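You operate a simulated robot arm through the tools that you are given. There is no shell and no other tool. Be economical: measure what you need, move in short steps, check, and stop when the job is done.

You are at the controls of a simulated robot arm. One attempt, no reset.

TASK
Open the flat mould and lay the amber part in the steel tray.
Fine: orange rocker off first, both clamps open, top half on the wooden board.

Only the result counts: the job must be done as asked and must still hold three seconds after the hand-in. Knocking over, shifting, dropping, spilling or breaking anything else fails it.

THE ROBOT
A 5-joint arm with a two-finger parallel gripper, fixed in place. Base frame: the origin is at the foot of the arm, x ahead of it, y to its left, z up; the work surface is at about z = 0. Readings come in m, rad, newtons and seconds.
With the tool pointing down near the work surface it reaches from about 0.26 to 0.68 m from the base axis. Its first joint turns from -1.152 to 1.152 rad. The tool tilts only in the upright plane through the base axis and itself; it spins freely about its own axis. Payload 2.9 kg.
The TCP is the grasp point between the finger pads, 0.03 m short of the fingertips. In the tool frame z runs along the fingers and y along their closing line. The gripper opens to 0.11 m. The fingers are 0.02 m wide and 0.01 m thick; the gripper's body (0.048 by 0.112 m) begins 0.055 m behind the TCP.
Orientation is told as [roll, pitch, yaw] about the base's x, y, z axes, in that order, counted from this pose: with the fingers straight down and closing along the base's y, the tool's x points along the base's -x, its y along +y and its z along -z.

THE INTERFACE
- The arm moves only by the tool jog_arm. Its argument "plan" is one flat list of numbers, 7 for each row, row after row: the turn, a rotation vector about the tool's x, y, z in units of 4 degrees (1.0 is 4 degrees), then the shift along the tool's x, y, z in units of 30 mm (1.0 is 30 mm), then the opening, from 0 (shut) to 1 (fully open). In form: [rx, ry, rz, x, y, z, claw, rx, ry, rz, x, y, z, claw, ...]. A call has 1 to 12 rows; each row shifts and turns the commanded pose from where the row before left it, along the tool's axes as they then stand. A call with a number of a shift or a turn outside -1 to 1 is refused whole. Rows are played at 5 a second. More than 0.05 m and 0.15 rad between two rows, or a gripper value outside its range, and nothing of the call is played. Where a pose cannot be reached the arm comes as near as it can. A force on the tool above 40 N (or 10 N above the force at the start of the call, whichever is more), or a blocked arm, ends the call early, and 0.2 s more pass. The fingers move at their own pace (about 0.108 m/s each) and stop on an object; they squeeze with about 35 N. The grip force told is the motor's: it shows also when the fingers shut on nothing. Time passes only in rows, and 0.2 s behind the last, so rows that do not move let the fingers close. It gives the time, the measured TCP pose, the force on the tool (base axes), the opening and the grip force at its end, in the units of the frame above (readings bear some noise).
- Cameras (640 x 400 px; columns grow to the right, rows downward): "scene" is fixed at [0.0226, -0.4386, 0.6173]; the picture's right is [0.88, -0.48, 0.00], its down [-0.22, -0.40, -0.89] and it looks along [0.43, 0.78, -0.45] (base axes); focal length 364 px, centre (320, 200). "wrist" rides on the gripper at [0.072, 0.017, -0.103] in the tool frame; the picture's right is [-0.23, 0.97, 0.00], its down [-0.76, -0.18, -0.62] and it looks along [-0.61, -0.14, 0.78] (tool axes); focal length 222 px, centre (320, 200). There is no depth. A picture from a camera that has moved, and an enlarged one, comes with that camera's place and axes in the base frame and with its lens.
- get_image(camera): a new picture of that camera. The clock stands still meanwhile.
- enlarge(camera, box): a new picture of the part [left, top, right, bottom] of that camera's present view, enlarged. The clock stands still meanwhile.
- hand_in(): hands the job in; it is judged then, once.

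Go step by step. Nothing tells you positions but the pictures and the camera data: compare them with the known pose of the tool, close in by small moves and look again before you grip or let go. The budget is 120 turns and 76 pictures, counting those below and the enlarged ones. Unless the task says otherwise, let go and move clear before handing in, and close with one line.

The tools are called after "Call:" as a command line: name --argument value ..., lists and objects as JSON in quotes. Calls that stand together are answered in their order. jog_arm: Moves the arm, as the interface text tells. Its arguments: {"type":"object","properties":{"plan":{"type":"array"}},"required":["plan"]} The other tools are called the same way: get_image (camera) takes a picture; enlarge (camera, box) takes an enlarged picture of a part of a camera's view; hand_in () hands the job in.

At the start:

```text
time: 0.0
tool_pos: [0.3302, 0.1845, 0.3415]
tool_rot: [-0.002, 0.0, 0.0]
ft_force: [0.6, 0.1, -0.4]
gripper_width: 0.11
grasp_force: 0.1
```

scene: 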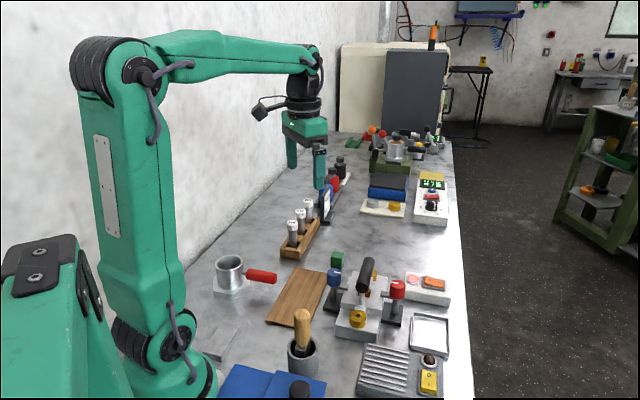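
wrist: 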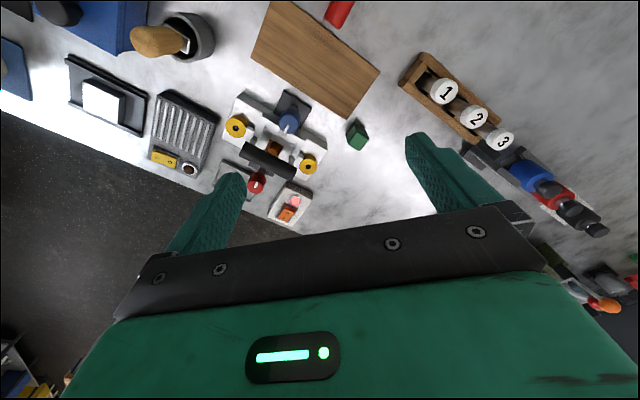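

I see the mould (two clamps, a dark handle and yellow knobs) near the wooden board, an orange rocker switch box and a steel tray. I'll enlarge them first.

Call:
enlarge --camera "scene" --box '[300, 240, 460, 340]'

Call:
enlarge --camera "wrist" --box '[200, 70, 360, 230]'

Call:
enlarge --camera "scene" --box '[200, 240, 460, 400]'

```text
4.00 times, centred on (380, 290) of scene
camera zoom: at [0.0226, -0.4386, 0.6173], right [0.88, -0.48, 0.0], down [-0.22, -0.4, -0.89], along [0.43, 0.78, -0.45], focal length 1455 px, centre (80, -160)
```

zoom: 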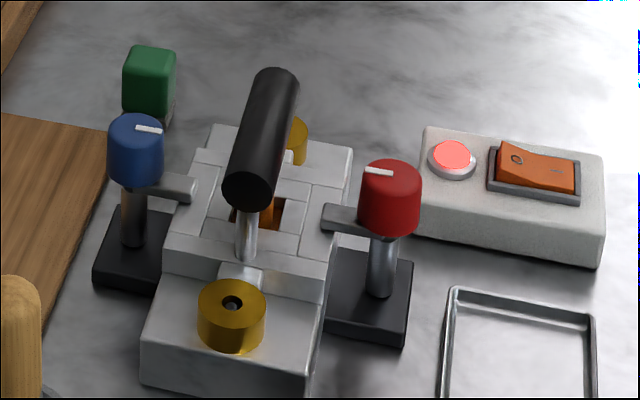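

```text
2.50 times, centred on (280, 150) of wrist
camera zoom: at [0.2583, 0.2027, 0.4444], right [0.23, 0.97, 0.0], down [0.76, -0.18, 0.62], along [0.61, -0.14, -0.78], focal length 555 px, centre (420, 325)
```

zoom: 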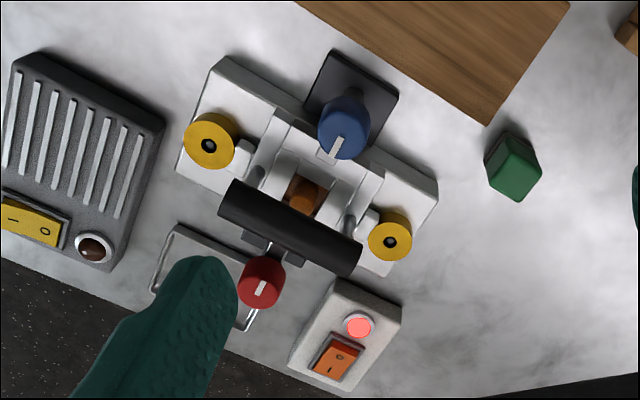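

```text
2.46 times, centred on (330, 320) of scene
camera zoom: at [0.0226, -0.4386, 0.6173], right [0.88, -0.48, 0.0], down [-0.22, -0.4, -0.89], along [0.43, 0.78, -0.45], focal length 896 px, centre (295, -95)
```

zoom: 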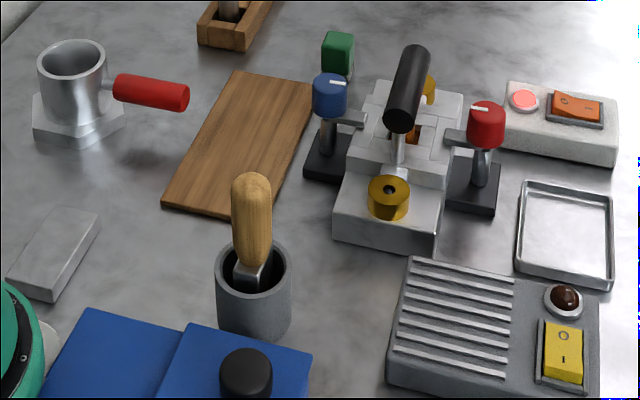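

The orange rocker is lit, so it is on. The mould's long axis runs at about 45°, centred near (0.417, 0.079), with the red clamp knob near (0.47, 0.03), the board near (0.31, 0.175) and the tray near (0.50, -0.06). I'll move closer for a better look.

Call:
jog_arm --plan '[0, 0, 0, -1, -0.7, 0.6, 1, 0, 0, 0, -1, -0.7, 0.6, 1, 0, 0, 0, -1, -0.7, 0.6, 1, 0, 0, 0, -1, -0.7, 0.6, 1, 0, 0, 0, 0, 0, 0, 1]'

Call:
get_image --camera "wrist"

```text
time: 1.2
tool_pos: [0.4501, 0.1002, 0.27]
tool_rot: [0.0, -0.002, -0.001]
ft_force: [-0.5, 0.1, 0.5]
gripper_width: 0.1099
grasp_force: 0.0
```

```text
70 pictures are left
camera wrist: at [0.3776, 0.1169, 0.3713], right [0.23, 0.97, 0.0], down [0.76, -0.18, 0.62], along [0.61, -0.14, -0.78], focal length 222 px, centre (320, 200)
```

wrist: 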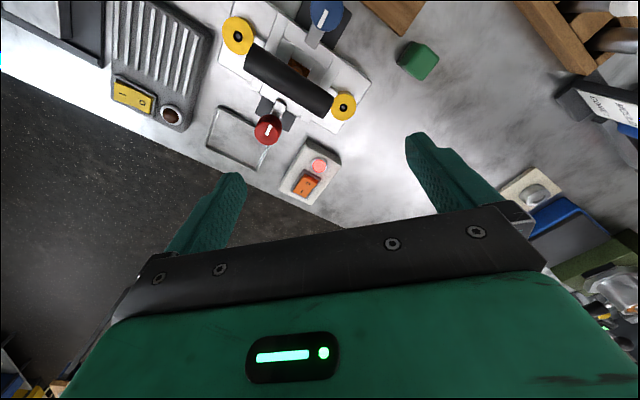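

Call:
enlarge --camera "wrist" --box '[260, 130, 360, 210]'

Call:
enlarge --camera "wrist" --box '[200, 0, 380, 150]'

Call:
enlarge --camera "scene" --box '[395, 260, 465, 310]'

```text
5.00 times, centred on (310, 170) of wrist
camera zoom: at [0.3776, 0.1169, 0.3713], right [0.23, 0.97, 0.0], down [0.76, -0.18, 0.62], along [0.61, -0.14, -0.78], focal length 1111 px, centre (370, 350)
```

zoom: 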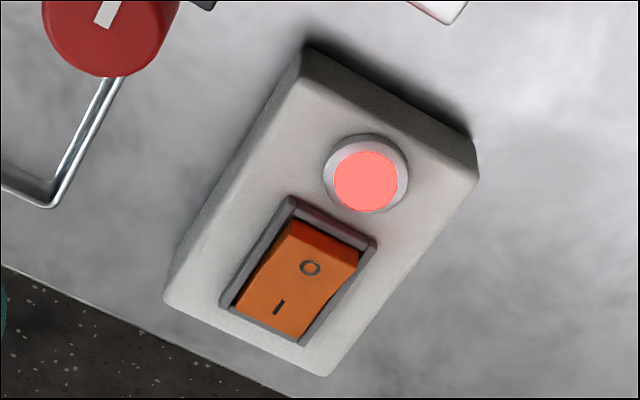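

```text
2.67 times, centred on (290, 75) of wrist
camera zoom: at [0.3776, 0.1169, 0.3713], right [0.23, 0.97, 0.0], down [0.76, -0.18, 0.62], along [0.61, -0.14, -0.78], focal length 592 px, centre (400, 533)
```

zoom: 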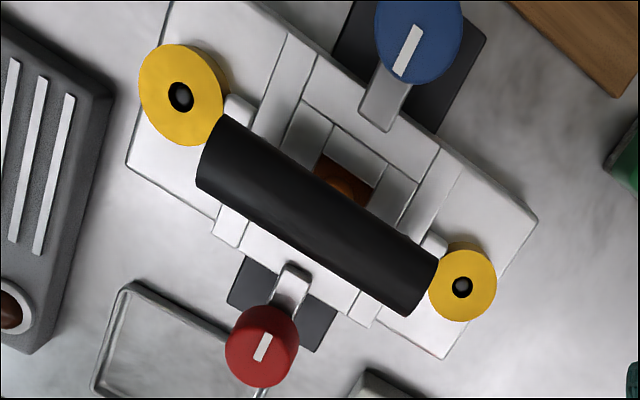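

```text
8.00 times, centred on (430, 285) of scene
camera zoom: at [0.0226, -0.4387, 0.6173], right [0.88, -0.48, 0.0], down [-0.22, -0.4, -0.89], along [0.43, 0.78, -0.45], focal length 2910 px, centre (-560, -480)
```

zoom: 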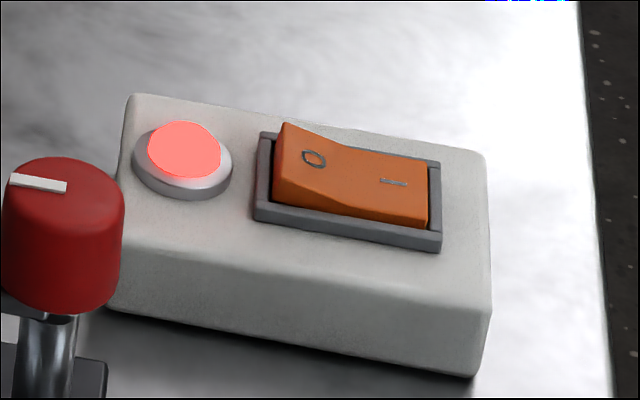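

The rocker's O end is raised, next to the light, at about (0.594, 0.046, 0.045). I'll close the gripper and yaw the tool by +45° in place, to match the axes of the fixtures.

Call:
jog_arm --plan '[0, 0, -1, 0, 0, 0, 0, 0, 0, -1, 0, 0, 0, 0, 0, 0, -1, 0, 0, 0, 0, 0, 0, -1, 0, 0, 0, 0, 0, 0, -1, 0, 0, 0, 0, 0, 0, -1, 0, 0, 0, 0, 0, 0, -1, 0, 0, 0, 0, 0, 0, -1, 0, 0, 0, 0, 0, 0, -1, 0, 0, 0, 0, 0, 0, -1, 0, 0, 0, 0, 0, 0, -1, 0, 0, 0, 0, 0, 0, -0.25, 0, 0, 0, 0]'

Call:
get_image --camera "wrist"

```text
time: 3.8
tool_pos: [0.4519, 0.1014, 0.2688]
tool_rot: [-0.001, -0.001, 0.788]
ft_force: [0.4, 0.5, 0.6]
gripper_width: 0.0001
grasp_force: 35.0
```

```text
66 pictures are left
camera wrist: at [0.3878, 0.0625, 0.3723], right [-0.53, 0.85, 0.0], down [0.66, 0.41, 0.62], along [0.53, 0.33, -0.78], focal length 222 px, centre (320, 200)
```

wrist: 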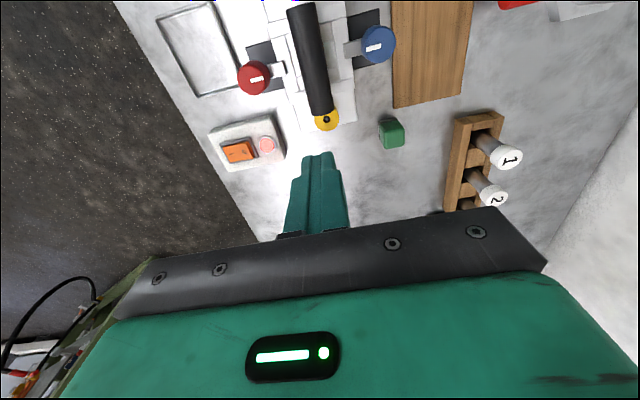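

Call:
jog_arm --plan '[0, 0, 0, -0.41, -0.93, 0.3, 0, 0, 0, 0, -0.41, -0.93, 0.3, 0, 0, 0, 0, -0.41, -0.93, 0.9, 0, 0, 0, 0, -0.41, -0.93, 0.9, 0, 0, 0, 0, -0.41, -0.93, 0.9, 0, 0, 0, 0, 0, 0, 0.9, 0, 0, 0, 0, 0, 0, 0.4, 0, 0, 0, 0, 0, 0, 0, 0]'

Call:
enlarge --camera "wrist" --box '[240, 80, 400, 200]'

Call:
enlarge --camera "scene" --box '[380, 220, 480, 310]'

```text
time: 5.6
tool_pos: [0.5942, 0.0453, 0.1311]
tool_rot: [0.0, -0.001, 0.785]
ft_force: [-0.8, 0.3, -0.2]
gripper_width: 0.0
grasp_force: 34.9
```

```text
3.33 times, centred on (320, 140) of wrist
camera zoom: at [0.5307, 0.0071, 0.2345], right [-0.53, 0.85, 0.0], down [0.66, 0.41, 0.62], along [0.53, 0.33, -0.78], focal length 740 px, centre (320, 400)
```

zoom: 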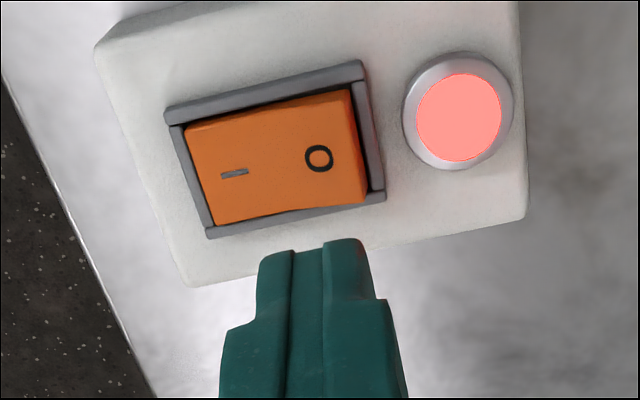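

```text
4.44 times, centred on (430, 265) of scene
camera zoom: at [0.0226, -0.4386, 0.6173], right [0.88, -0.48, 0.0], down [-0.22, -0.4, -0.89], along [0.43, 0.78, -0.45], focal length 1617 px, centre (-169, -89)
```

zoom: 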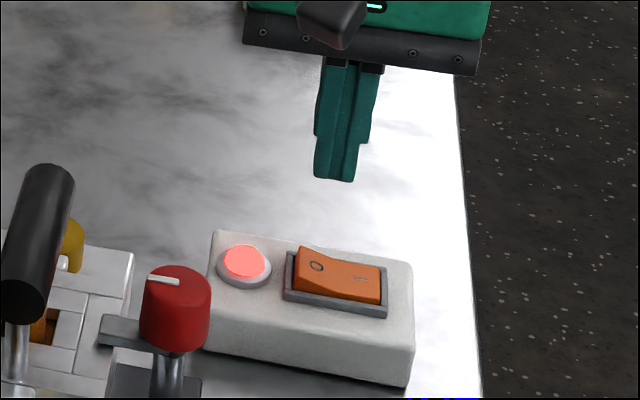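

The tips are about 4 mm short of the O end in the camera direction. I'll correct that and go down gently.

Call:
jog_arm --plan '[0, 0, 0, -0.13, 0, 0.8, 0, 0, 0, 0, 0, 0, 0.7, 0, 0, 0, 0, 0, 0, 0.1, 0, 0, 0, 0, 0, 0, 0.1, 0, 0, 0, 0, 0, 0, 0.1, 0, 0, 0, 0, 0, 0, 0.1, 0]'

Call:
enlarge --camera "scene" --box '[390, 240, 470, 310]'

```text
time: 7.0
tool_pos: [0.5956, 0.0492, 0.074]
tool_rot: [0.001, -0.001, 0.786]
ft_force: [-1.1, 0.1, 1.2]
gripper_width: 0.0002
grasp_force: 35.0
```

```text
5.71 times, centred on (430, 275) of scene
camera zoom: at [0.0226, -0.4386, 0.6172], right [0.88, -0.48, 0.0], down [-0.22, -0.4, -0.89], along [0.43, 0.78, -0.45], focal length 2079 px, centre (-309, -229)
```

zoom: 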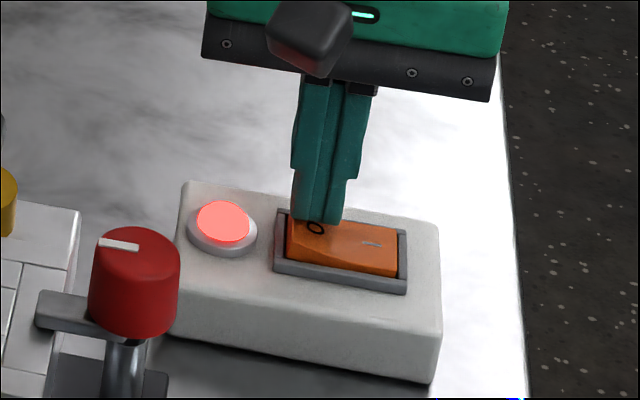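

Call:
jog_arm --plan '[0, 0, 0, 0.05, 0.05, 0.1, 0, 0, 0, 0, 0, 0, 0.1, 0, 0, 0, 0, 0, 0, 0.1, 0, 0, 0, 0, 0, 0, 0.1, 0]'

Call:
enlarge --camera "scene" --box '[390, 240, 470, 310]'

```text
time: 7.8
tool_pos: [0.5919, 0.05, 0.0706]
tool_rot: [0.0, -0.001, 0.785]
ft_force: [-2.5, 0.3, 4.3]
gripper_width: 0.0
grasp_force: 34.9
stopped in row 3: the force on the tool passed its limit (the readings are from after the stop); the commanded pose is now the measured one
```

```text
5.71 times, centred on (430, 275) of scene
camera zoom: at [0.0226, -0.4386, 0.6173], right [0.88, -0.48, 0.0], down [-0.22, -0.4, -0.89], along [0.43, 0.78, -0.45], focal length 2079 px, centre (-309, -229)
```

zoom: 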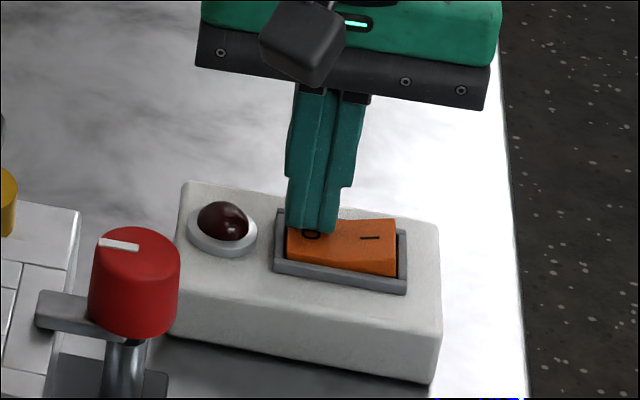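

The light went out, so the rocker is off. I'll rise and move above the red clamp knob.

Call:
jog_arm --plan '[0, 0, 0, 0, 0, -1, 0, 0, 0, 0, 0, 0, -1, 0, 0, 0, 0, 0, 0, -1, 0, 0, 0, 0, 0, 0, -1, 0, 0, 0, 0, 0, 0, -0.33, 0, 0, 0, 0, 0.83, 0.61, 0, 0, 0, 0, 0, 0.83, 0.61, 0, 0.6, 0, 0, 0, 0.83, 0.61, 0, 0.6, 0, 0, 0, 0.83, 0.61, 0, 0.6, 0, 0, 0, 0, 0, 0, 0.6]'

Call:
get_image --camera "wrist"

Call:
get_image --camera "scene"

```text
time: 10.0
tool_pos: [0.4693, 0.0294, 0.2009]
tool_rot: [0.0, 0.001, 0.785]
ft_force: [0.7, -0.3, 0.7]
gripper_width: 0.066
grasp_force: 0.0
```

```text
61 pictures are left
camera wrist: at [0.4069, -0.0097, 0.3038], right [-0.53, 0.85, 0.0], down [0.66, 0.41, 0.62], along [0.53, 0.33, -0.78], focal length 222 px, centre (320, 200)
```

wrist: 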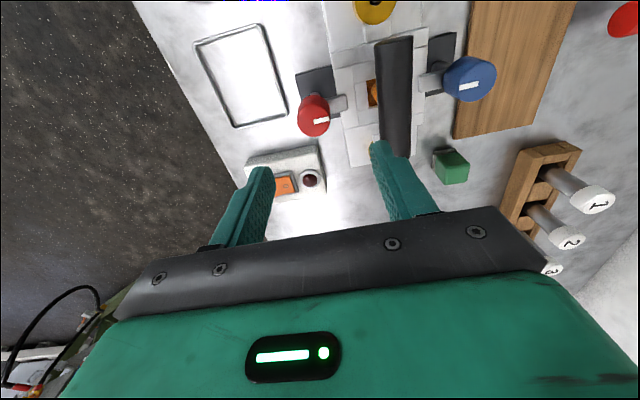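

```text
60 pictures are left
```

scene: 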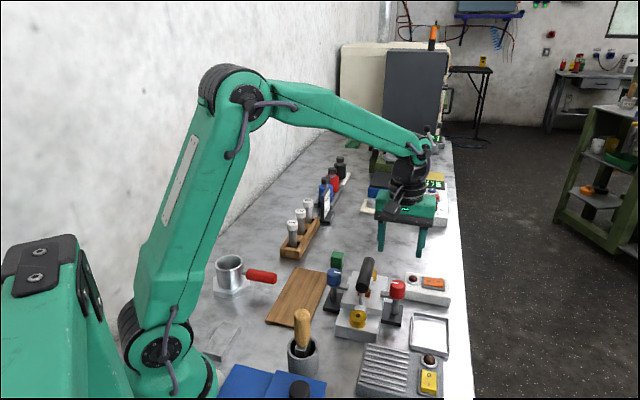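

Call:
enlarge --camera "wrist" --box '[280, 0, 520, 160]'

```text
2.50 times, centred on (400, 80) of wrist
camera zoom: at [0.4069, -0.0097, 0.3038], right [-0.53, 0.85, 0.0], down [0.66, 0.41, 0.62], along [0.53, 0.33, -0.78], focal length 555 px, centre (120, 500)
```

zoom: 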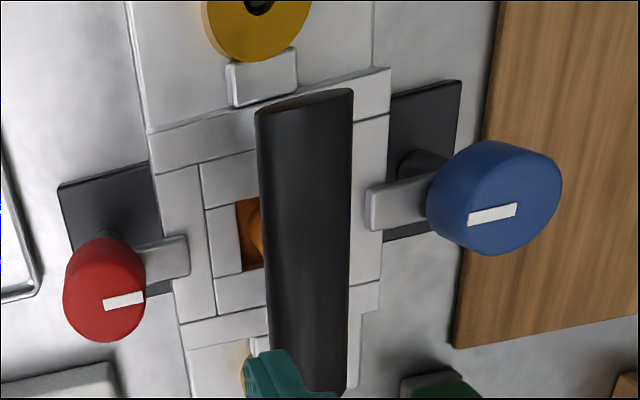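

Call:
enlarge --camera "scene" --box '[370, 265, 420, 330]'

Call:
enlarge --camera "scene" --box '[315, 250, 405, 345]'

```text
6.15 times, centred on (395, 298) of scene
camera zoom: at [0.0226, -0.4386, 0.6173], right [0.88, -0.48, 0.0], down [-0.22, -0.4, -0.89], along [0.43, 0.78, -0.45], focal length 2239 px, centre (-142, -400)
```

zoom: 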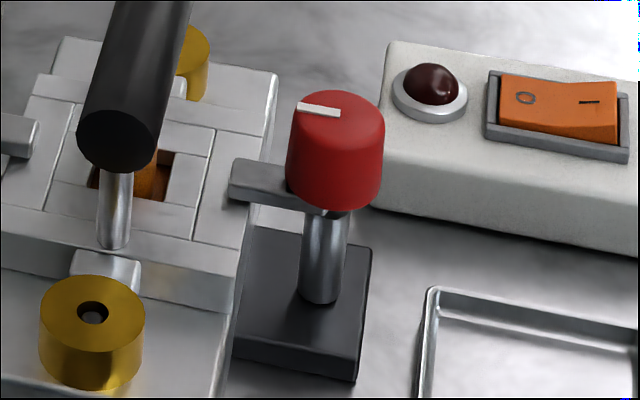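

```text
4.21 times, centred on (360, 298) of scene
camera zoom: at [0.0226, -0.4386, 0.6173], right [0.88, -0.48, 0.0], down [-0.22, -0.4, -0.89], along [0.43, 0.78, -0.45], focal length 1532 px, centre (152, -210)
```

zoom: 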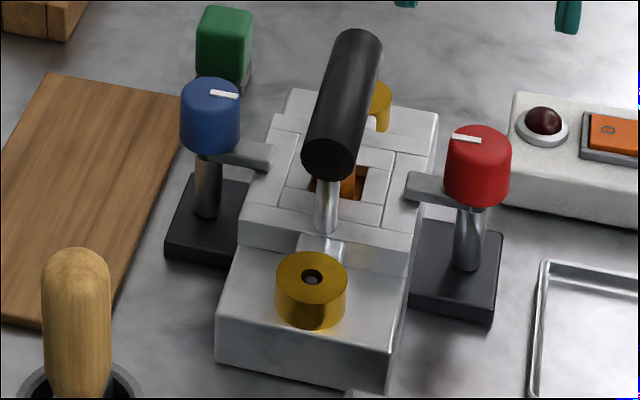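

The red knob is centred at about (0.4695, 0.023), with its top near z 0.10 and its arm just under the knob. The handle bar's axis is at about z 0.11. I'll go down to just above the knob and check the alignment.

Call:
jog_arm --plan '[0, 0, 0, 0.15, -0.15, 0.9, 0.6, 0, 0, 0, 0, 0, 0.9, 0.6, 0, 0, 0, 0, 0, 0.3, 0.6, 0, 0, 0, 0, 0, 0, 0.6]'

Call:
enlarge --camera "wrist" --box '[220, 70, 440, 220]'

Call:
enlarge --camera "scene" --box '[340, 220, 450, 320]'

```text
time: 11.0
tool_pos: [0.4705, 0.0254, 0.1375]
tool_rot: [0.0, 0.001, 0.785]
ft_force: [-0.2, -0.3, 0.4]
gripper_width: 0.0659
grasp_force: 0.1
```

```text
2.67 times, centred on (330, 145) of wrist
camera zoom: at [0.4073, -0.0147, 0.2399], right [-0.53, 0.85, 0.0], down [0.66, 0.41, 0.62], along [0.53, 0.33, -0.78], focal length 592 px, centre (293, 347)
```

zoom: 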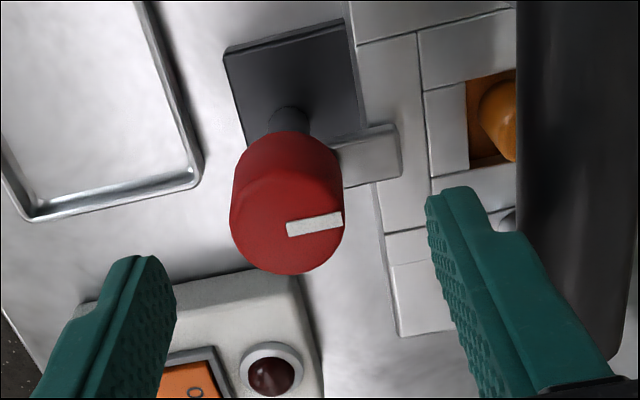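

```text
4.00 times, centred on (395, 270) of scene
camera zoom: at [0.0226, -0.4386, 0.6173], right [0.88, -0.48, 0.0], down [-0.22, -0.4, -0.89], along [0.43, 0.78, -0.45], focal length 1455 px, centre (20, -80)
```

zoom: 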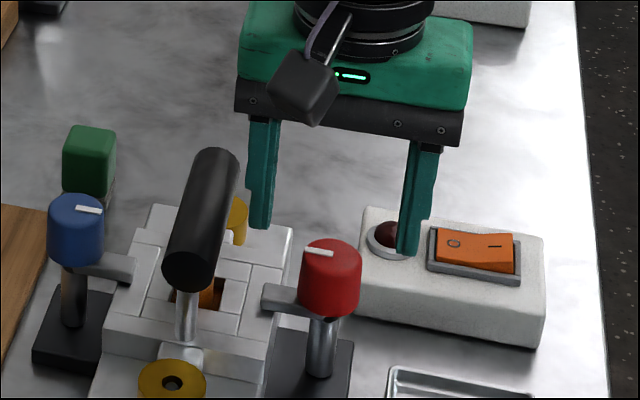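

Call:
jog_arm --plan '[0, 0, 0, 0.1, -0.03, 0.5, 0.6, 0, 0, 0, 0, 0, 0.45, 0.6, 0, 0, 0, 0, 0, 0, 0.4, 0, 0, 0, 0, 0, 0, 0.2, 0, 0, 0, 0, 0, 0, 0.2, 0, 0, 0, 0, 0, 0, 0.2]'

Call:
enlarge --camera "scene" --box '[340, 220, 450, 320]'

Call:
enlarge --camera "wrist" --box '[220, 70, 440, 220]'

```text
time: 12.4
tool_pos: [0.4691, 0.0208, 0.1078]
tool_rot: [0.0, 0.0, 0.785]
ft_force: [6.3, -2.7, -5.9]
gripper_width: 0.0337
grasp_force: 45.3
```

```text
4.00 times, centred on (395, 270) of scene
camera zoom: at [0.0226, -0.4386, 0.6172], right [0.88, -0.48, 0.0], down [-0.22, -0.4, -0.89], along [0.43, 0.78, -0.45], focal length 1455 px, centre (20, -80)
```

zoom: 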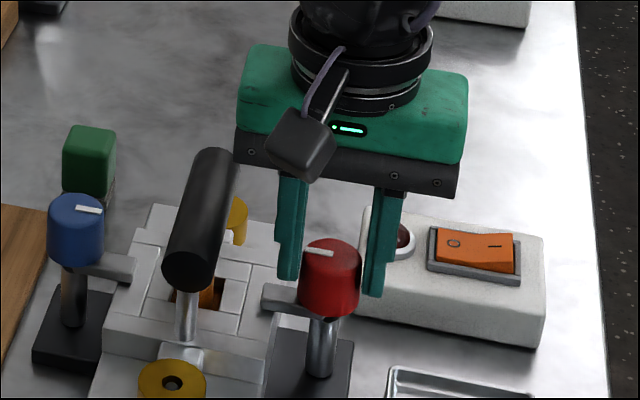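

```text
2.67 times, centred on (330, 145) of wrist
camera zoom: at [0.4062, -0.0183, 0.2111], right [-0.53, 0.85, 0.0], down [0.66, 0.41, 0.62], along [0.53, 0.33, -0.78], focal length 592 px, centre (293, 347)
```

zoom: 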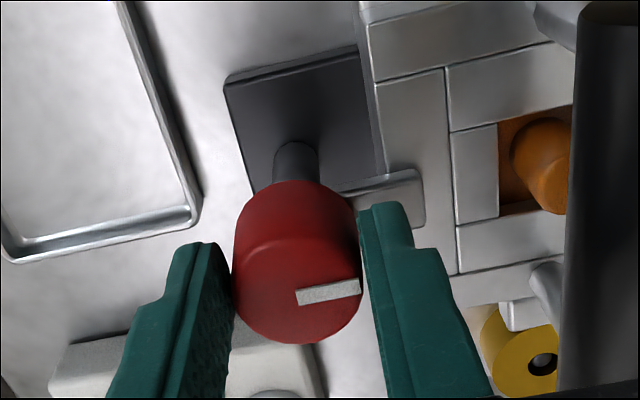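

The knob is gripped (34 mm, low side force). I'll turn it a little counterclockwise and watch for resistance.

Call:
jog_arm --plan '[0, 0, -1, 0, 0, 0, 0.2, 0, 0, -1, 0, 0, 0, 0.2, 0, 0, -1, 0, 0, 0, 0.2, 0, 0, -1, 0, 0, 0, 0.2, 0, 0, -1, 0, 0, 0, 0.2]'

Call:
enlarge --camera "scene" --box '[340, 220, 450, 320]'

```text
time: 13.7
tool_pos: [0.4692, 0.0211, 0.109]
tool_rot: [-0.006, -0.002, 1.128]
ft_force: [2.1, -2.7, 0.0]
gripper_width: 0.0337
grasp_force: 45.6
stopped in row 5: the force on the tool passed its limit (the readings are from after the stop); the commanded pose is now the measured one
```

```text
4.00 times, centred on (395, 270) of scene
camera zoom: at [0.0226, -0.4386, 0.6172], right [0.88, -0.48, 0.0], down [-0.22, -0.4, -0.89], along [0.43, 0.78, -0.45], focal length 1455 px, centre (20, -80)
```

zoom: 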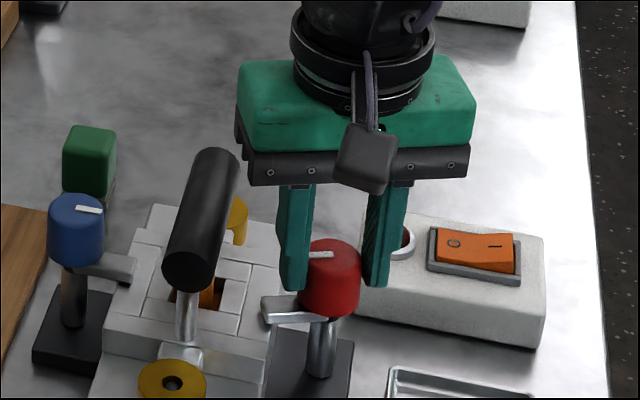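

Call:
enlarge --camera "wrist" --box '[220, 70, 440, 220]'

Call:
jog_arm --plan '[0, 0, -0.5, 0, 0, 0, 0.2, 0, 0, -0.5, 0, 0, 0, 0.2, 0, 0, -0.5, 0, 0, 0, 0.2, 0, 0, -0.5, 0, 0, 0, 0.2, 0, 0, -0.5, 0, 0, 0, 0.2]'

Call:
enlarge --camera "wrist" --box '[220, 70, 440, 220]'

```text
2.67 times, centred on (330, 145) of wrist
camera zoom: at [0.4236, -0.038, 0.2109], right [-0.78, 0.62, 0.0], down [0.48, 0.61, 0.63], along [0.39, 0.49, -0.78], focal length 592 px, centre (293, 347)
```

zoom: 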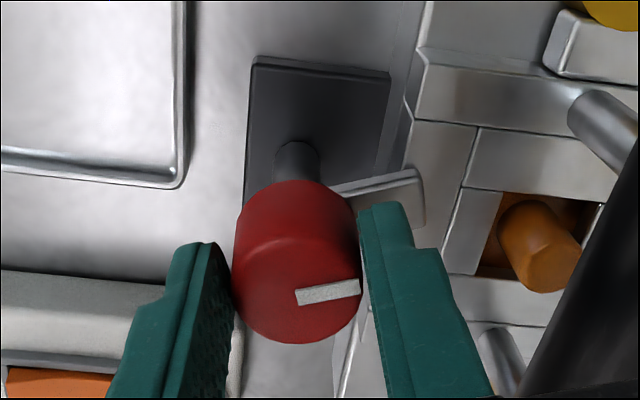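

```text
time: 14.9
tool_pos: [0.4706, 0.0203, 0.1088]
tool_rot: [-0.008, -0.002, 1.305]
ft_force: [15.1, -4.9, -11.6]
gripper_width: 0.0336
grasp_force: 44.7
```

```text
2.67 times, centred on (330, 145) of wrist
camera zoom: at [0.4349, -0.0454, 0.2109], right [-0.88, 0.47, -0.01], down [0.37, 0.69, 0.63], along [0.3, 0.55, -0.78], focal length 592 px, centre (293, 347)
```

zoom: 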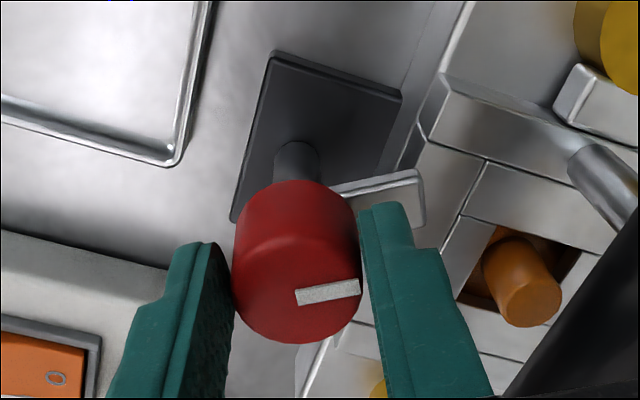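

The knob turns with the tool without slipping and is about 30° round. I'll keep turning, with a slight relief of the side force.

Call:
jog_arm --plan '[0, 0, -0.4, -0.013, -0.05, 0.03, 0.2, 0, 0, -0.6, 0, 0, 0, 0.2, 0, 0, -0.6, 0, 0, 0, 0.2, 0, 0, -0.6, 0, 0, 0, 0.2, 0, 0, -0.6, 0, 0, 0, 0.2, 0, 0, -0.6, 0, 0, 0, 0.2, 0, 0, -0.6, 0, 0, 0, 0.2, 0, 0, -0.6, 0, 0, 0, 0.2, 0, 0, -0.6, 0, 0, 0, 0.2]'

```text
time: 16.9
tool_pos: [0.4742, 0.0196, 0.1086]
tool_rot: [-0.009, 0.0, 1.668]
ft_force: [-4.3, -10.9, 23.9]
gripper_width: 0.0338
grasp_force: 45.3
```

Call:
jog_arm --plan '[0, 0, -0.4, 0.03, 0, -0.04, 0.2, 0, 0, -0.6, 0, 0, 0, 0.2, 0, 0, -0.6, 0, 0, 0, 0.2, 0, 0, -0.6, 0, 0, 0, 0.2, 0, 0, -0.6, 0, 0, 0, 0.2, 0, 0, -0.6, 0, 0, 0, 0.2, 0, 0, -0.6, 0, 0, 0, 0.2, 0, 0, -0.6, 0, 0, 0, 0.2]'

Call:
enlarge --camera "scene" --box '[340, 220, 450, 320]'

Call:
enlarge --camera "wrist" --box '[220, 70, 440, 220]'

```text
time: 18.7
tool_pos: [0.473, 0.0201, 0.1088]
tool_rot: [-0.01, 0.005, 1.983]
ft_force: [3.2, 0.3, -0.5]
gripper_width: 0.0337
grasp_force: 45.2
stopped in row 8: the force on the tool passed its limit (the readings are from after the stop); the commanded pose is now the measured one
```

```text
4.00 times, centred on (395, 270) of scene
camera zoom: at [0.0225, -0.4387, 0.6173], right [0.88, -0.48, 0.0], down [-0.22, -0.4, -0.89], along [0.43, 0.78, -0.45], focal length 1455 px, centre (20, -80)
```

zoom: 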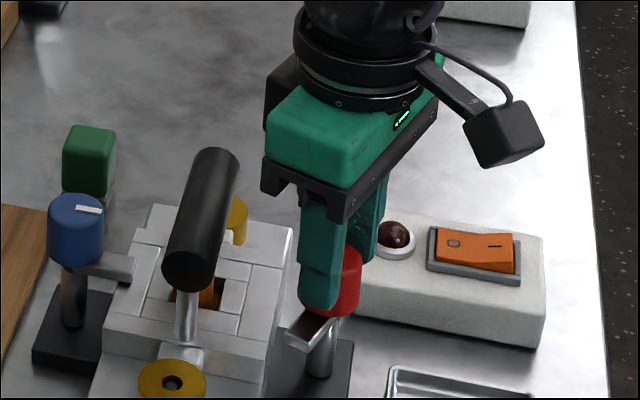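

```text
2.67 times, centred on (330, 145) of wrist
camera zoom: at [0.4855, -0.0529, 0.2112], right [-0.98, -0.18, -0.01], down [-0.15, 0.77, 0.62], along [-0.1, 0.61, -0.78], focal length 592 px, centre (293, 347)
```

zoom: 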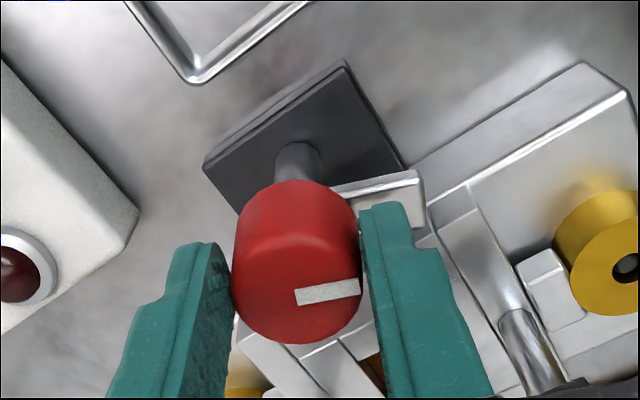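

Call:
jog_arm --plan '[0, 0, -0.6, 0, 0, 0, 0.2, 0, 0, -0.6, 0, 0, 0, 0.2, 0, 0, -0.6, 0, 0, 0, 0.2, 0, 0, -0.6, 0, 0, 0, 0.2, 0, 0, -0.6, 0, 0, 0, 0.2, 0, 0, -0.6, 0, 0, 0, 0.2, 0, 0, -0.6, 0, 0, 0, 0.2, 0, 0, -0.6, 0, 0, 0, 0.2, 0, 0, -0.6, 0, 0, 0, 0.2]'

```text
time: 20.7
tool_pos: [0.4736, 0.0203, 0.1079]
tool_rot: [-0.011, 0.012, 2.36]
ft_force: [20.0, 27.5, -8.9]
gripper_width: 0.0337
grasp_force: 44.7
```

That is 90°. I'll release, lift and look.

Call:
jog_arm --plan '[0, 0, 0, 0, 0, 0, 0.6, 0, 0, 0, 0, 0, 0, 0.6, 0, 0, 0, 0, 0, 0, 0.6, 0, 0, 0, 0, 0, -1, 0.6, 0, 0, 0, 0, 0, -1, 0.6, 0, 0, 0, 0, 0, -1, 0.6]'

Call:
enlarge --camera "scene" --box '[320, 240, 430, 340]'

Call:
get_image --camera "wrist"

```text
time: 22.1
tool_pos: [0.4714, 0.0186, 0.1987]
tool_rot: [-0.008, 0.007, 2.36]
ft_force: [0.0, 0.2, 0.4]
gripper_width: 0.0661
grasp_force: 0.1
```

```text
4.00 times, centred on (375, 290) of scene
camera zoom: at [0.0226, -0.4386, 0.6173], right [0.88, -0.48, 0.0], down [-0.22, -0.4, -0.89], along [0.43, 0.78, -0.45], focal length 1455 px, centre (100, -160)
```

zoom: 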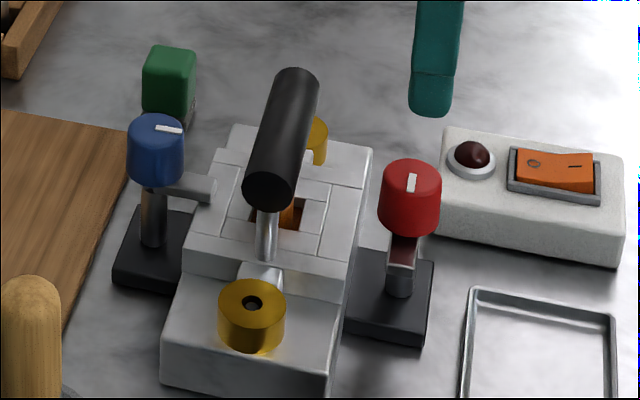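

```text
46 pictures are left
camera wrist: at [0.5111, -0.0442, 0.3017], right [-0.85, -0.53, -0.01], down [-0.42, 0.66, 0.62], along [-0.32, 0.53, -0.79], focal length 222 px, centre (320, 200)
```

wrist: 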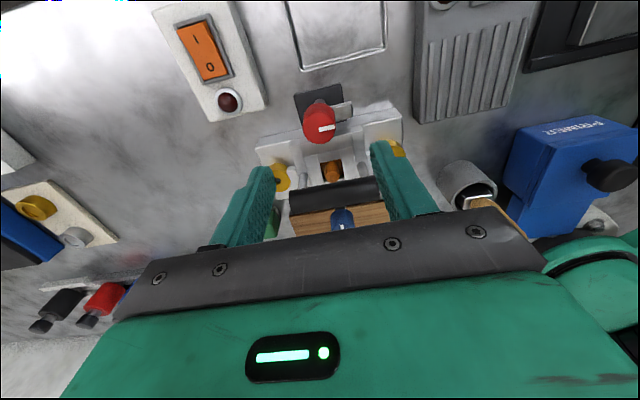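

The red clamp is open at 90°. Now I'll move above the blue knob, estimated at (0.371, 0.122).

Call:
jog_arm --plan '[0, 0, 0, -0.95, -0.02, 0, 0.6, 0, 0, 0, -0.95, -0.02, 0, 0.6, 0, 0, 0, -0.95, -0.02, 0, 0.6, 0, 0, 0, -0.95, -0.02, 0, 0.6, 0, 0, 0, -0.95, -0.02, 0, 0.6, 0, 0, 0, 0, 0, 1, 0.6, 0, 0, 0, 0, 0, 0.8, 0.6, 0, 0, 0, 0, 0, 0, 0.6]'

Call:
enlarge --camera "wrist" --box '[220, 70, 440, 220]'

Call:
enlarge --camera "scene" --box '[290, 220, 400, 320]'

```text
time: 23.9
tool_pos: [0.3738, 0.1211, 0.1449]
tool_rot: [-0.01, 0.005, 2.361]
ft_force: [0.1, 0.2, 0.1]
gripper_width: 0.0659
grasp_force: 0.1
```

```text
2.67 times, centred on (330, 145) of wrist
camera zoom: at [0.4119, 0.0599, 0.2473], right [-0.85, -0.53, -0.01], down [-0.42, 0.66, 0.62], along [-0.32, 0.53, -0.78], focal length 592 px, centre (293, 347)
```

zoom: 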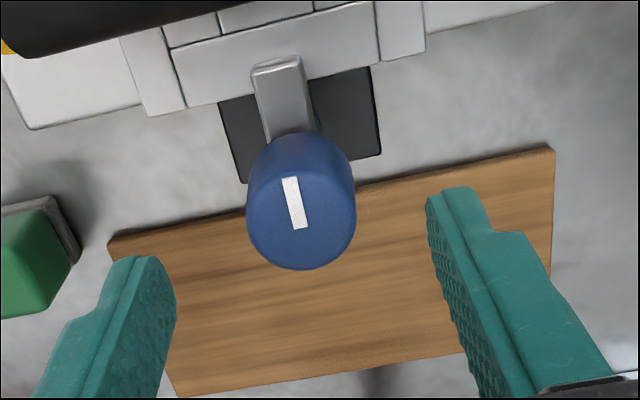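

```text
4.00 times, centred on (345, 270) of scene
camera zoom: at [0.0226, -0.4386, 0.6173], right [0.88, -0.48, 0.0], down [-0.22, -0.4, -0.89], along [0.43, 0.78, -0.45], focal length 1455 px, centre (220, -80)
```

zoom: 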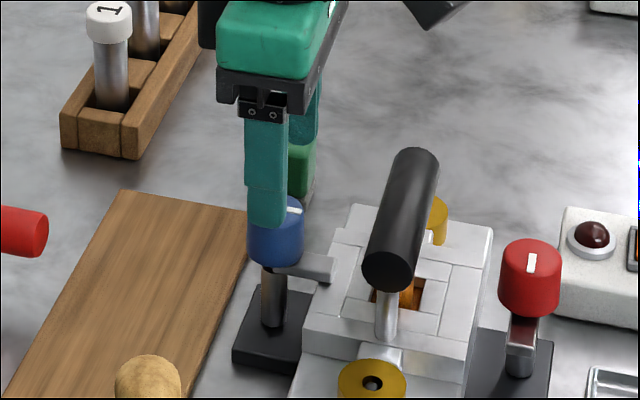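

The blue knob is centred between the fingers. I'll go down and grip it.

Call:
jog_arm --plan '[0, 0, 0, -0.03, 0, 0.7, 0.6, 0, 0, 0, 0, 0, 0.65, 0.6, 0, 0, 0, 0, 0, 0, 0.4, 0, 0, 0, 0, 0, 0, 0.2, 0, 0, 0, 0, 0, 0, 0.2, 0, 0, 0, 0, 0, 0, 0.2]'

Call:
enlarge --camera "wrist" --box '[220, 70, 440, 220]'

```text
time: 25.3
tool_pos: [0.3719, 0.1226, 0.1032]
tool_rot: [-0.008, 0.006, 2.359]
ft_force: [-0.7, -8.5, 1.6]
gripper_width: 0.0335
grasp_force: 45.2
```

```text
2.67 times, centred on (330, 145) of wrist
camera zoom: at [0.4118, 0.0588, 0.2061], right [-0.85, -0.53, -0.01], down [-0.42, 0.66, 0.62], along [-0.32, 0.53, -0.78], focal length 592 px, centre (293, 347)
```

zoom: 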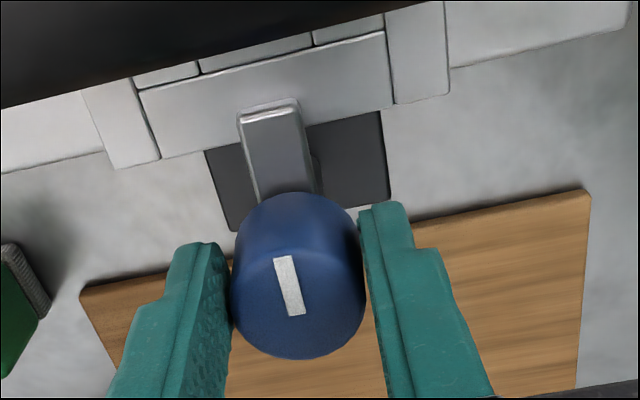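

Call:
jog_arm --plan '[0, 0, 0.8, 0, 0, 0, 0.2, 0, 0, 0.8, 0, 0, 0, 0.2, 0, 0, 0.8, 0, 0, 0, 0.2, 0, 0, 0.8, 0, 0, 0, 0.2, 0, 0, 0.8, 0, 0, 0, 0.2, 0, 0, 0.8, 0, 0, 0, 0.2, 0, 0, 0.8, 0, 0, 0, 0.2, 0, 0, 0.8, 0, 0, 0, 0.2]'

```text
time: 27.1
tool_pos: [0.3702, 0.1224, 0.1022]
tool_rot: [-0.002, 0.0, 1.912]
ft_force: [-17.0, -15.1, 2.7]
gripper_width: 0.0334
grasp_force: 44.5
```

Call:
jog_arm --plan '[0, 0, 0.5, 0.015, 0.06, 0, 0.2, 0, 0, 0.8, 0, 0, 0, 0.2, 0, 0, 0.8, 0, 0, 0, 0.2, 0, 0, 0.8, 0, 0, 0, 0.2, 0, 0, 0.8, 0, 0, 0, 0.2, 0, 0, 0.8, 0, 0, 0, 0.2, 0, 0, 0.8, 0, 0, 0, 0.2]'

Call:
enlarge --camera "wrist" --box '[220, 70, 440, 220]'

```text
time: 28.7
tool_pos: [0.3698, 0.1229, 0.1024]
tool_rot: [-0.003, -0.001, 1.542]
ft_force: [-22.6, -9.5, 11.4]
gripper_width: 0.0327
grasp_force: 45.1
```

```text
2.67 times, centred on (330, 145) of wrist
camera zoom: at [0.3508, 0.05, 0.2047], right [-0.97, 0.25, 0.0], down [0.2, 0.76, 0.62], along [0.16, 0.6, -0.78], focal length 592 px, centre (293, 347)
```

zoom: 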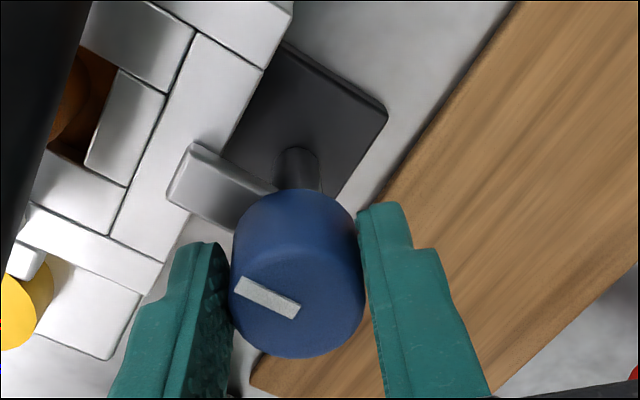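

The knob slipped in the fingers, so the blue clamp does not open clockwise. I'll try counterclockwise, as with the red one.

Call:
jog_arm --plan '[0, 0, -0.4, 0, 0.04, 0, 0.2, 0, 0, -0.8, 0, 0, 0, 0.2, 0, 0, -0.8, 0, 0, 0, 0.2, 0, 0, -0.8, 0, 0, 0, 0.2, 0, 0, -0.8, 0, 0, 0, 0.2, 0, 0, -0.8, 0, 0, 0, 0.2]'

Call:
enlarge --camera "wrist" --box '[220, 70, 440, 220]'

```text
time: 30.1
tool_pos: [0.3703, 0.1209, 0.1015]
tool_rot: [-0.012, 0.001, 1.851]
ft_force: [1.1, 7.1, -26.5]
gripper_width: 0.033
grasp_force: 45.3
```

```text
2.67 times, centred on (330, 145) of wrist
camera zoom: at [0.3735, 0.0476, 0.2047], right [-1.0, -0.05, -0.01], down [-0.05, 0.78, 0.63], along [-0.02, 0.63, -0.78], focal length 592 px, centre (293, 347)
```

zoom: 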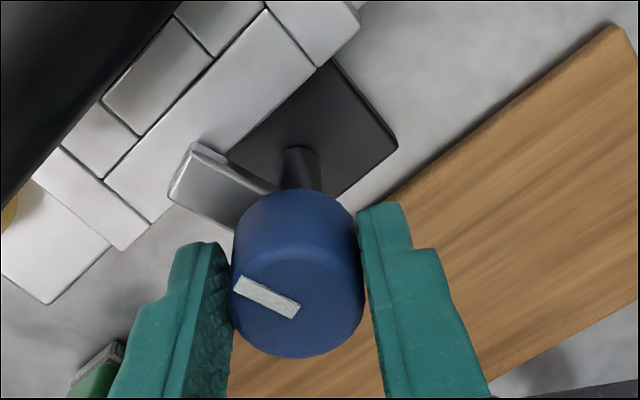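

Counterclockwise works, so I'll continue that way.

Call:
jog_arm --plan '[0, 0, -0.5, 0, 0, 0.04, 0.2, 0, 0, -0.8, 0, 0, 0, 0.2, 0, 0, -0.8, 0, 0, 0, 0.2, 0, 0, -0.8, 0, 0, 0, 0.2, 0, 0, -0.8, 0, 0, 0, 0.2, 0, 0, -0.8, 0, 0, 0, 0.2, 0, 0, -0.8, 0, 0, 0, 0.2]'

```text
time: 31.7
tool_pos: [0.3719, 0.1216, 0.1026]
tool_rot: [-0.016, 0.005, 2.22]
ft_force: [7.7, -10.0, 4.4]
gripper_width: 0.0331
grasp_force: 45.4
```

Call:
jog_arm --plan '[0, 0, -0.5, 0, 0, 0, 0.2, 0, 0, -0.8, 0, 0, 0, 0.2, 0, 0, -0.8, 0, 0, 0, 0.2, 0, 0, -0.8, 0, 0, 0, 0.2, 0, 0, -0.8, 0, 0, 0, 0.2, 0, 0, -0.8, 0, 0, 0, 0.2, 0, 0, -0.8, 0, 0, 0, 0.2]'

Call:
enlarge --camera "wrist" --box '[220, 70, 440, 220]'

```text
time: 33.3
tool_pos: [0.3715, 0.123, 0.1031]
tool_rot: [-0.015, 0.013, 2.593]
ft_force: [20.5, 29.5, -6.5]
gripper_width: 0.0327
grasp_force: 45.0
```

```text
2.67 times, centred on (330, 145) of wrist
camera zoom: at [0.4239, 0.0708, 0.2055], right [-0.7, -0.71, -0.02], down [-0.57, 0.55, 0.62], along [-0.43, 0.44, -0.79], focal length 592 px, centre (293, 347)
```

zoom: 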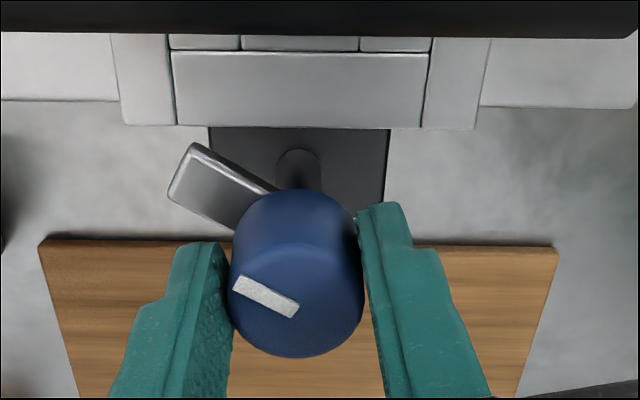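

Call:
jog_arm --plan '[0, 0, -0.4, 0, -0.06, 0, 0.2, 0, 0, -0.8, 0, 0, 0, 0.2, 0, 0, -0.8, 0, 0, 0, 0.2, 0, 0, -0.8, 0, 0, 0, 0.2, 0, 0, -0.8, 0, 0, 0, 0.2, 0, 0, -0.8, 0, 0, 0, 0.2, 0, 0, -0.8, 0, 0, 0, 0.2, 0, 0, -0.8, 0, 0, 0, 0.2, 0, 0, -0.8, 0, 0, 0, 0.2, 0, 0, -0.6, 0, 0, 0, 0.2]'

```text
time: 35.5
tool_pos: [0.3724, 0.1246, 0.1027]
tool_rot: [-0.005, 0.015, 3.109]
ft_force: [-1.4, 37.0, 14.8]
gripper_width: 0.0327
grasp_force: 45.2
```

Call:
jog_arm --plan '[0, 0, 0, 0, 0, 0, 0.6, 0, 0, 0, 0, 0, 0, 0.6, 0, 0, 0, 0, 0, 0, 0.6, 0, 0, 0, 0, 0, -1, 0.6, 0, 0, 0, 0, 0, -1, 0.6, 0, 0, 0, 0, 0, -1, 0.6, 0, 0, 0, 0, 0, -1, 0.8]'

Call:
enlarge --camera "scene" --box '[300, 230, 440, 350]'

```text
time: 37.1
tool_pos: [0.3703, 0.1249, 0.2213]
tool_rot: [-0.005, 0.011, 3.107]
ft_force: [0.2, 0.1, 0.1]
gripper_width: 0.0877
grasp_force: 0.0
```

```text
3.33 times, centred on (370, 290) of scene
camera zoom: at [0.0226, -0.4386, 0.6173], right [0.88, -0.48, 0.0], down [-0.22, -0.4, -0.89], along [0.43, 0.78, -0.45], focal length 1213 px, centre (153, -100)
```

zoom: 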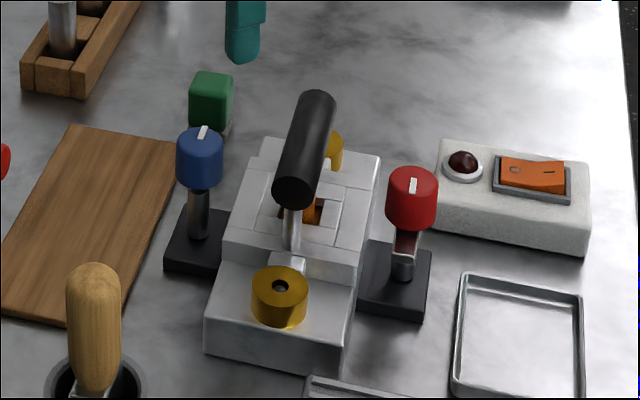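

Both clamps are open. I'll turn the tool to yaw 225° to straddle the handle bar and move above it.

Call:
jog_arm --plan '[0, 0, -1, 0, 0, 0, 0.8, 0, 0, -1, 0, 0, 0, 0.8, 0, 0, -1, 0, 0, 0, 0.8, 0, 0, -1, 0, 0, 0, 0.8, 0, 0, -1, 0, 0, 0, 0.8, 0, 0, -1, 0, 0, 0, 0.8, 0, 0, -1, 0, 0, 0, 0.8, 0, 0, -1, 0, 0, 0, 0.8, 0, 0, -1, 0, 0, 0, 0.8, 0, 0, -1, 0, 0, 0, 0.8, 0, 0, -1, 0, 0, 0, 0.8, 0, 0, -0.74, 0, 0, 0, 0.8]'

Call:
jog_arm --plan '[0, 0, 0, -0.05, 0.8, 0, 0.6, 0, 0, 0, 0, 0.8, 0, 0.6, 0, 0, 0, 0, 0.8, 0, 0.6, 0, 0, 0, 0, 0, 0, 0.6]'

Call:
get_image --camera "wrist"

```text
time: 39.7
tool_pos: [0.2382, 0.3065, 0.2206]
tool_rot: [-0.002, 0.007, -2.36]
ft_force: [0.6, 0.2, -0.2]
gripper_width: 0.088
grasp_force: 0.1
out of reach, approached as far as the arm can: row 4, 5, 6, 7, 8, 9, 10, 11, 12
```

```text
time: 40.7
tool_pos: [0.2361, 0.3018, 0.223]
tool_rot: [-0.002, 0.006, -2.364]
ft_force: [0.9, 0.3, 0.1]
gripper_width: 0.0664
grasp_force: 0.2
out of reach, approached as far as the arm can: row 1, 2, 3
```

```text
38 pictures are left
camera wrist: at [0.2987, 0.3414, 0.3256], right [0.52, -0.85, 0.0], down [-0.67, -0.41, 0.62], along [-0.53, -0.32, -0.79], focal length 222 px, centre (320, 200)
```

wrist: 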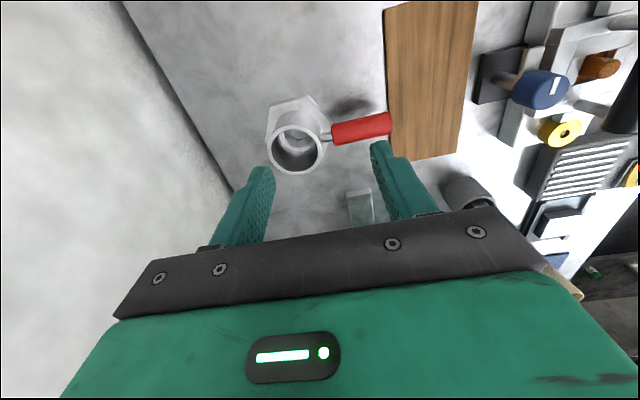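

The wrist spin has a limit there, so the arm swung aside, still high and clear. I'll unwind the spin to yaw 45° instead.

Call:
jog_arm --plan '[0, 0, 1, 0, 0, 0, 0.6, 0, 0, 1, 0, 0, 0, 0.6, 0, 0, 1, 0, 0, 0, 0.6, 0, 0, 1, 0, 0, 0, 0.6, 0, 0, 1, 0, 0, 0, 0.6, 0, 0, 1, 0, 0, 0, 0.6, 0, 0, 1, 0, 0, 0, 0.6, 0, 0, 1, 0, 0, 0, 0.6, 0, 0, 1, 0, 0, 0, 0.6, 0, 0, 1, 0, 0, 0, 0.6, 0, 0, 1, 0, 0, 0, 0.6, 0, 0, 1, 0, 0, 0, 0.6]'

```text
time: 43.3
tool_pos: [0.2349, 0.3037, 0.2222]
tool_rot: [-0.007, 0.006, 3.085]
ft_force: [0.4, 0.9, -0.2]
gripper_width: 0.066
grasp_force: 0.1
```

Call:
jog_arm --plan '[0, 0, 1, 0, 0, 0, 0.6, 0, 0, 1, 0, 0, 0, 0.6, 0, 0, 1, 0, 0, 0, 0.6, 0, 0, 1, 0, 0, 0, 0.6, 0, 0, 1, 0, 0, 0, 0.6, 0, 0, 1, 0, 0, 0, 0.6, 0, 0, 1, 0, 0, 0, 0.6, 0, 0, 1, 0, 0, 0, 0.6, 0, 0, 1, 0, 0, 0, 0.6, 0, 0, 1, 0, 0, 0, 0.6, 0, 0, 1, 0, 0, 0, 0.6, 0, 0, 1, 0, 0, 0, 0.6]'

Call:
jog_arm --plan '[0, 0, 1, 0, 0, 0, 0.6, 0, 0, 1, 0, 0, 0, 0.6, 0, 0, 1, 0, 0, 0, 0.6, 0, 0, 1, 0, 0, 0, 0.6, 0, 0, 1, 0, 0, 0, 0.6, 0, 0, 1, 0, 0, 0, 0.6, 0, 0, 1, 0, 0, 0, 0.6, 0, 0, 1, 0, 0, 0, 0.6, 0, 0, 1, 0, 0, 0, 0.6, 0, 0, 1, 0, 0, 0, 0.6, 0, 0, 1, 0, 0, 0, 0.6, 0, 0, 1, 0, 0, 0, 0.6]'

Call:
jog_arm --plan '[0, 0, 1, 0, 0, 0, 0.6, 0, 0, 1, 0, 0, 0, 0.6, 0, 0, 1, 0, 0, 0, 0.6, 0, 0, 1, 0, 0, 0, 0.6, 0, 0, 1, 0, 0, 0, 0.6, 0, 0, 1, 0, 0, 0, 0.6, 0, 0, 1, 0, 0, 0, 0.6, 0, 0, 1, 0, 0, 0, 0.6, 0, 0, 0.95, 0, 0, 0, 0.6, 0, 0, 0, 0, 0, 0, 0.6]'

```text
time: 45.9
tool_pos: [0.2341, 0.3021, 0.2225]
tool_rot: [-0.008, -0.003, 2.25]
ft_force: [-0.6, -0.4, 0.3]
gripper_width: 0.0658
grasp_force: 0.1
```

```text
time: 48.5
tool_pos: [0.235, 0.3029, 0.2217]
tool_rot: [-0.004, -0.008, 1.412]
ft_force: [-0.1, 0.9, 0.7]
gripper_width: 0.0659
grasp_force: 0.1
```

```text
time: 50.7
tool_pos: [0.2354, 0.3028, 0.2214]
tool_rot: [0.002, -0.007, 0.787]
ft_force: [-0.7, 0.6, 0.4]
gripper_width: 0.0663
grasp_force: 0.1
```

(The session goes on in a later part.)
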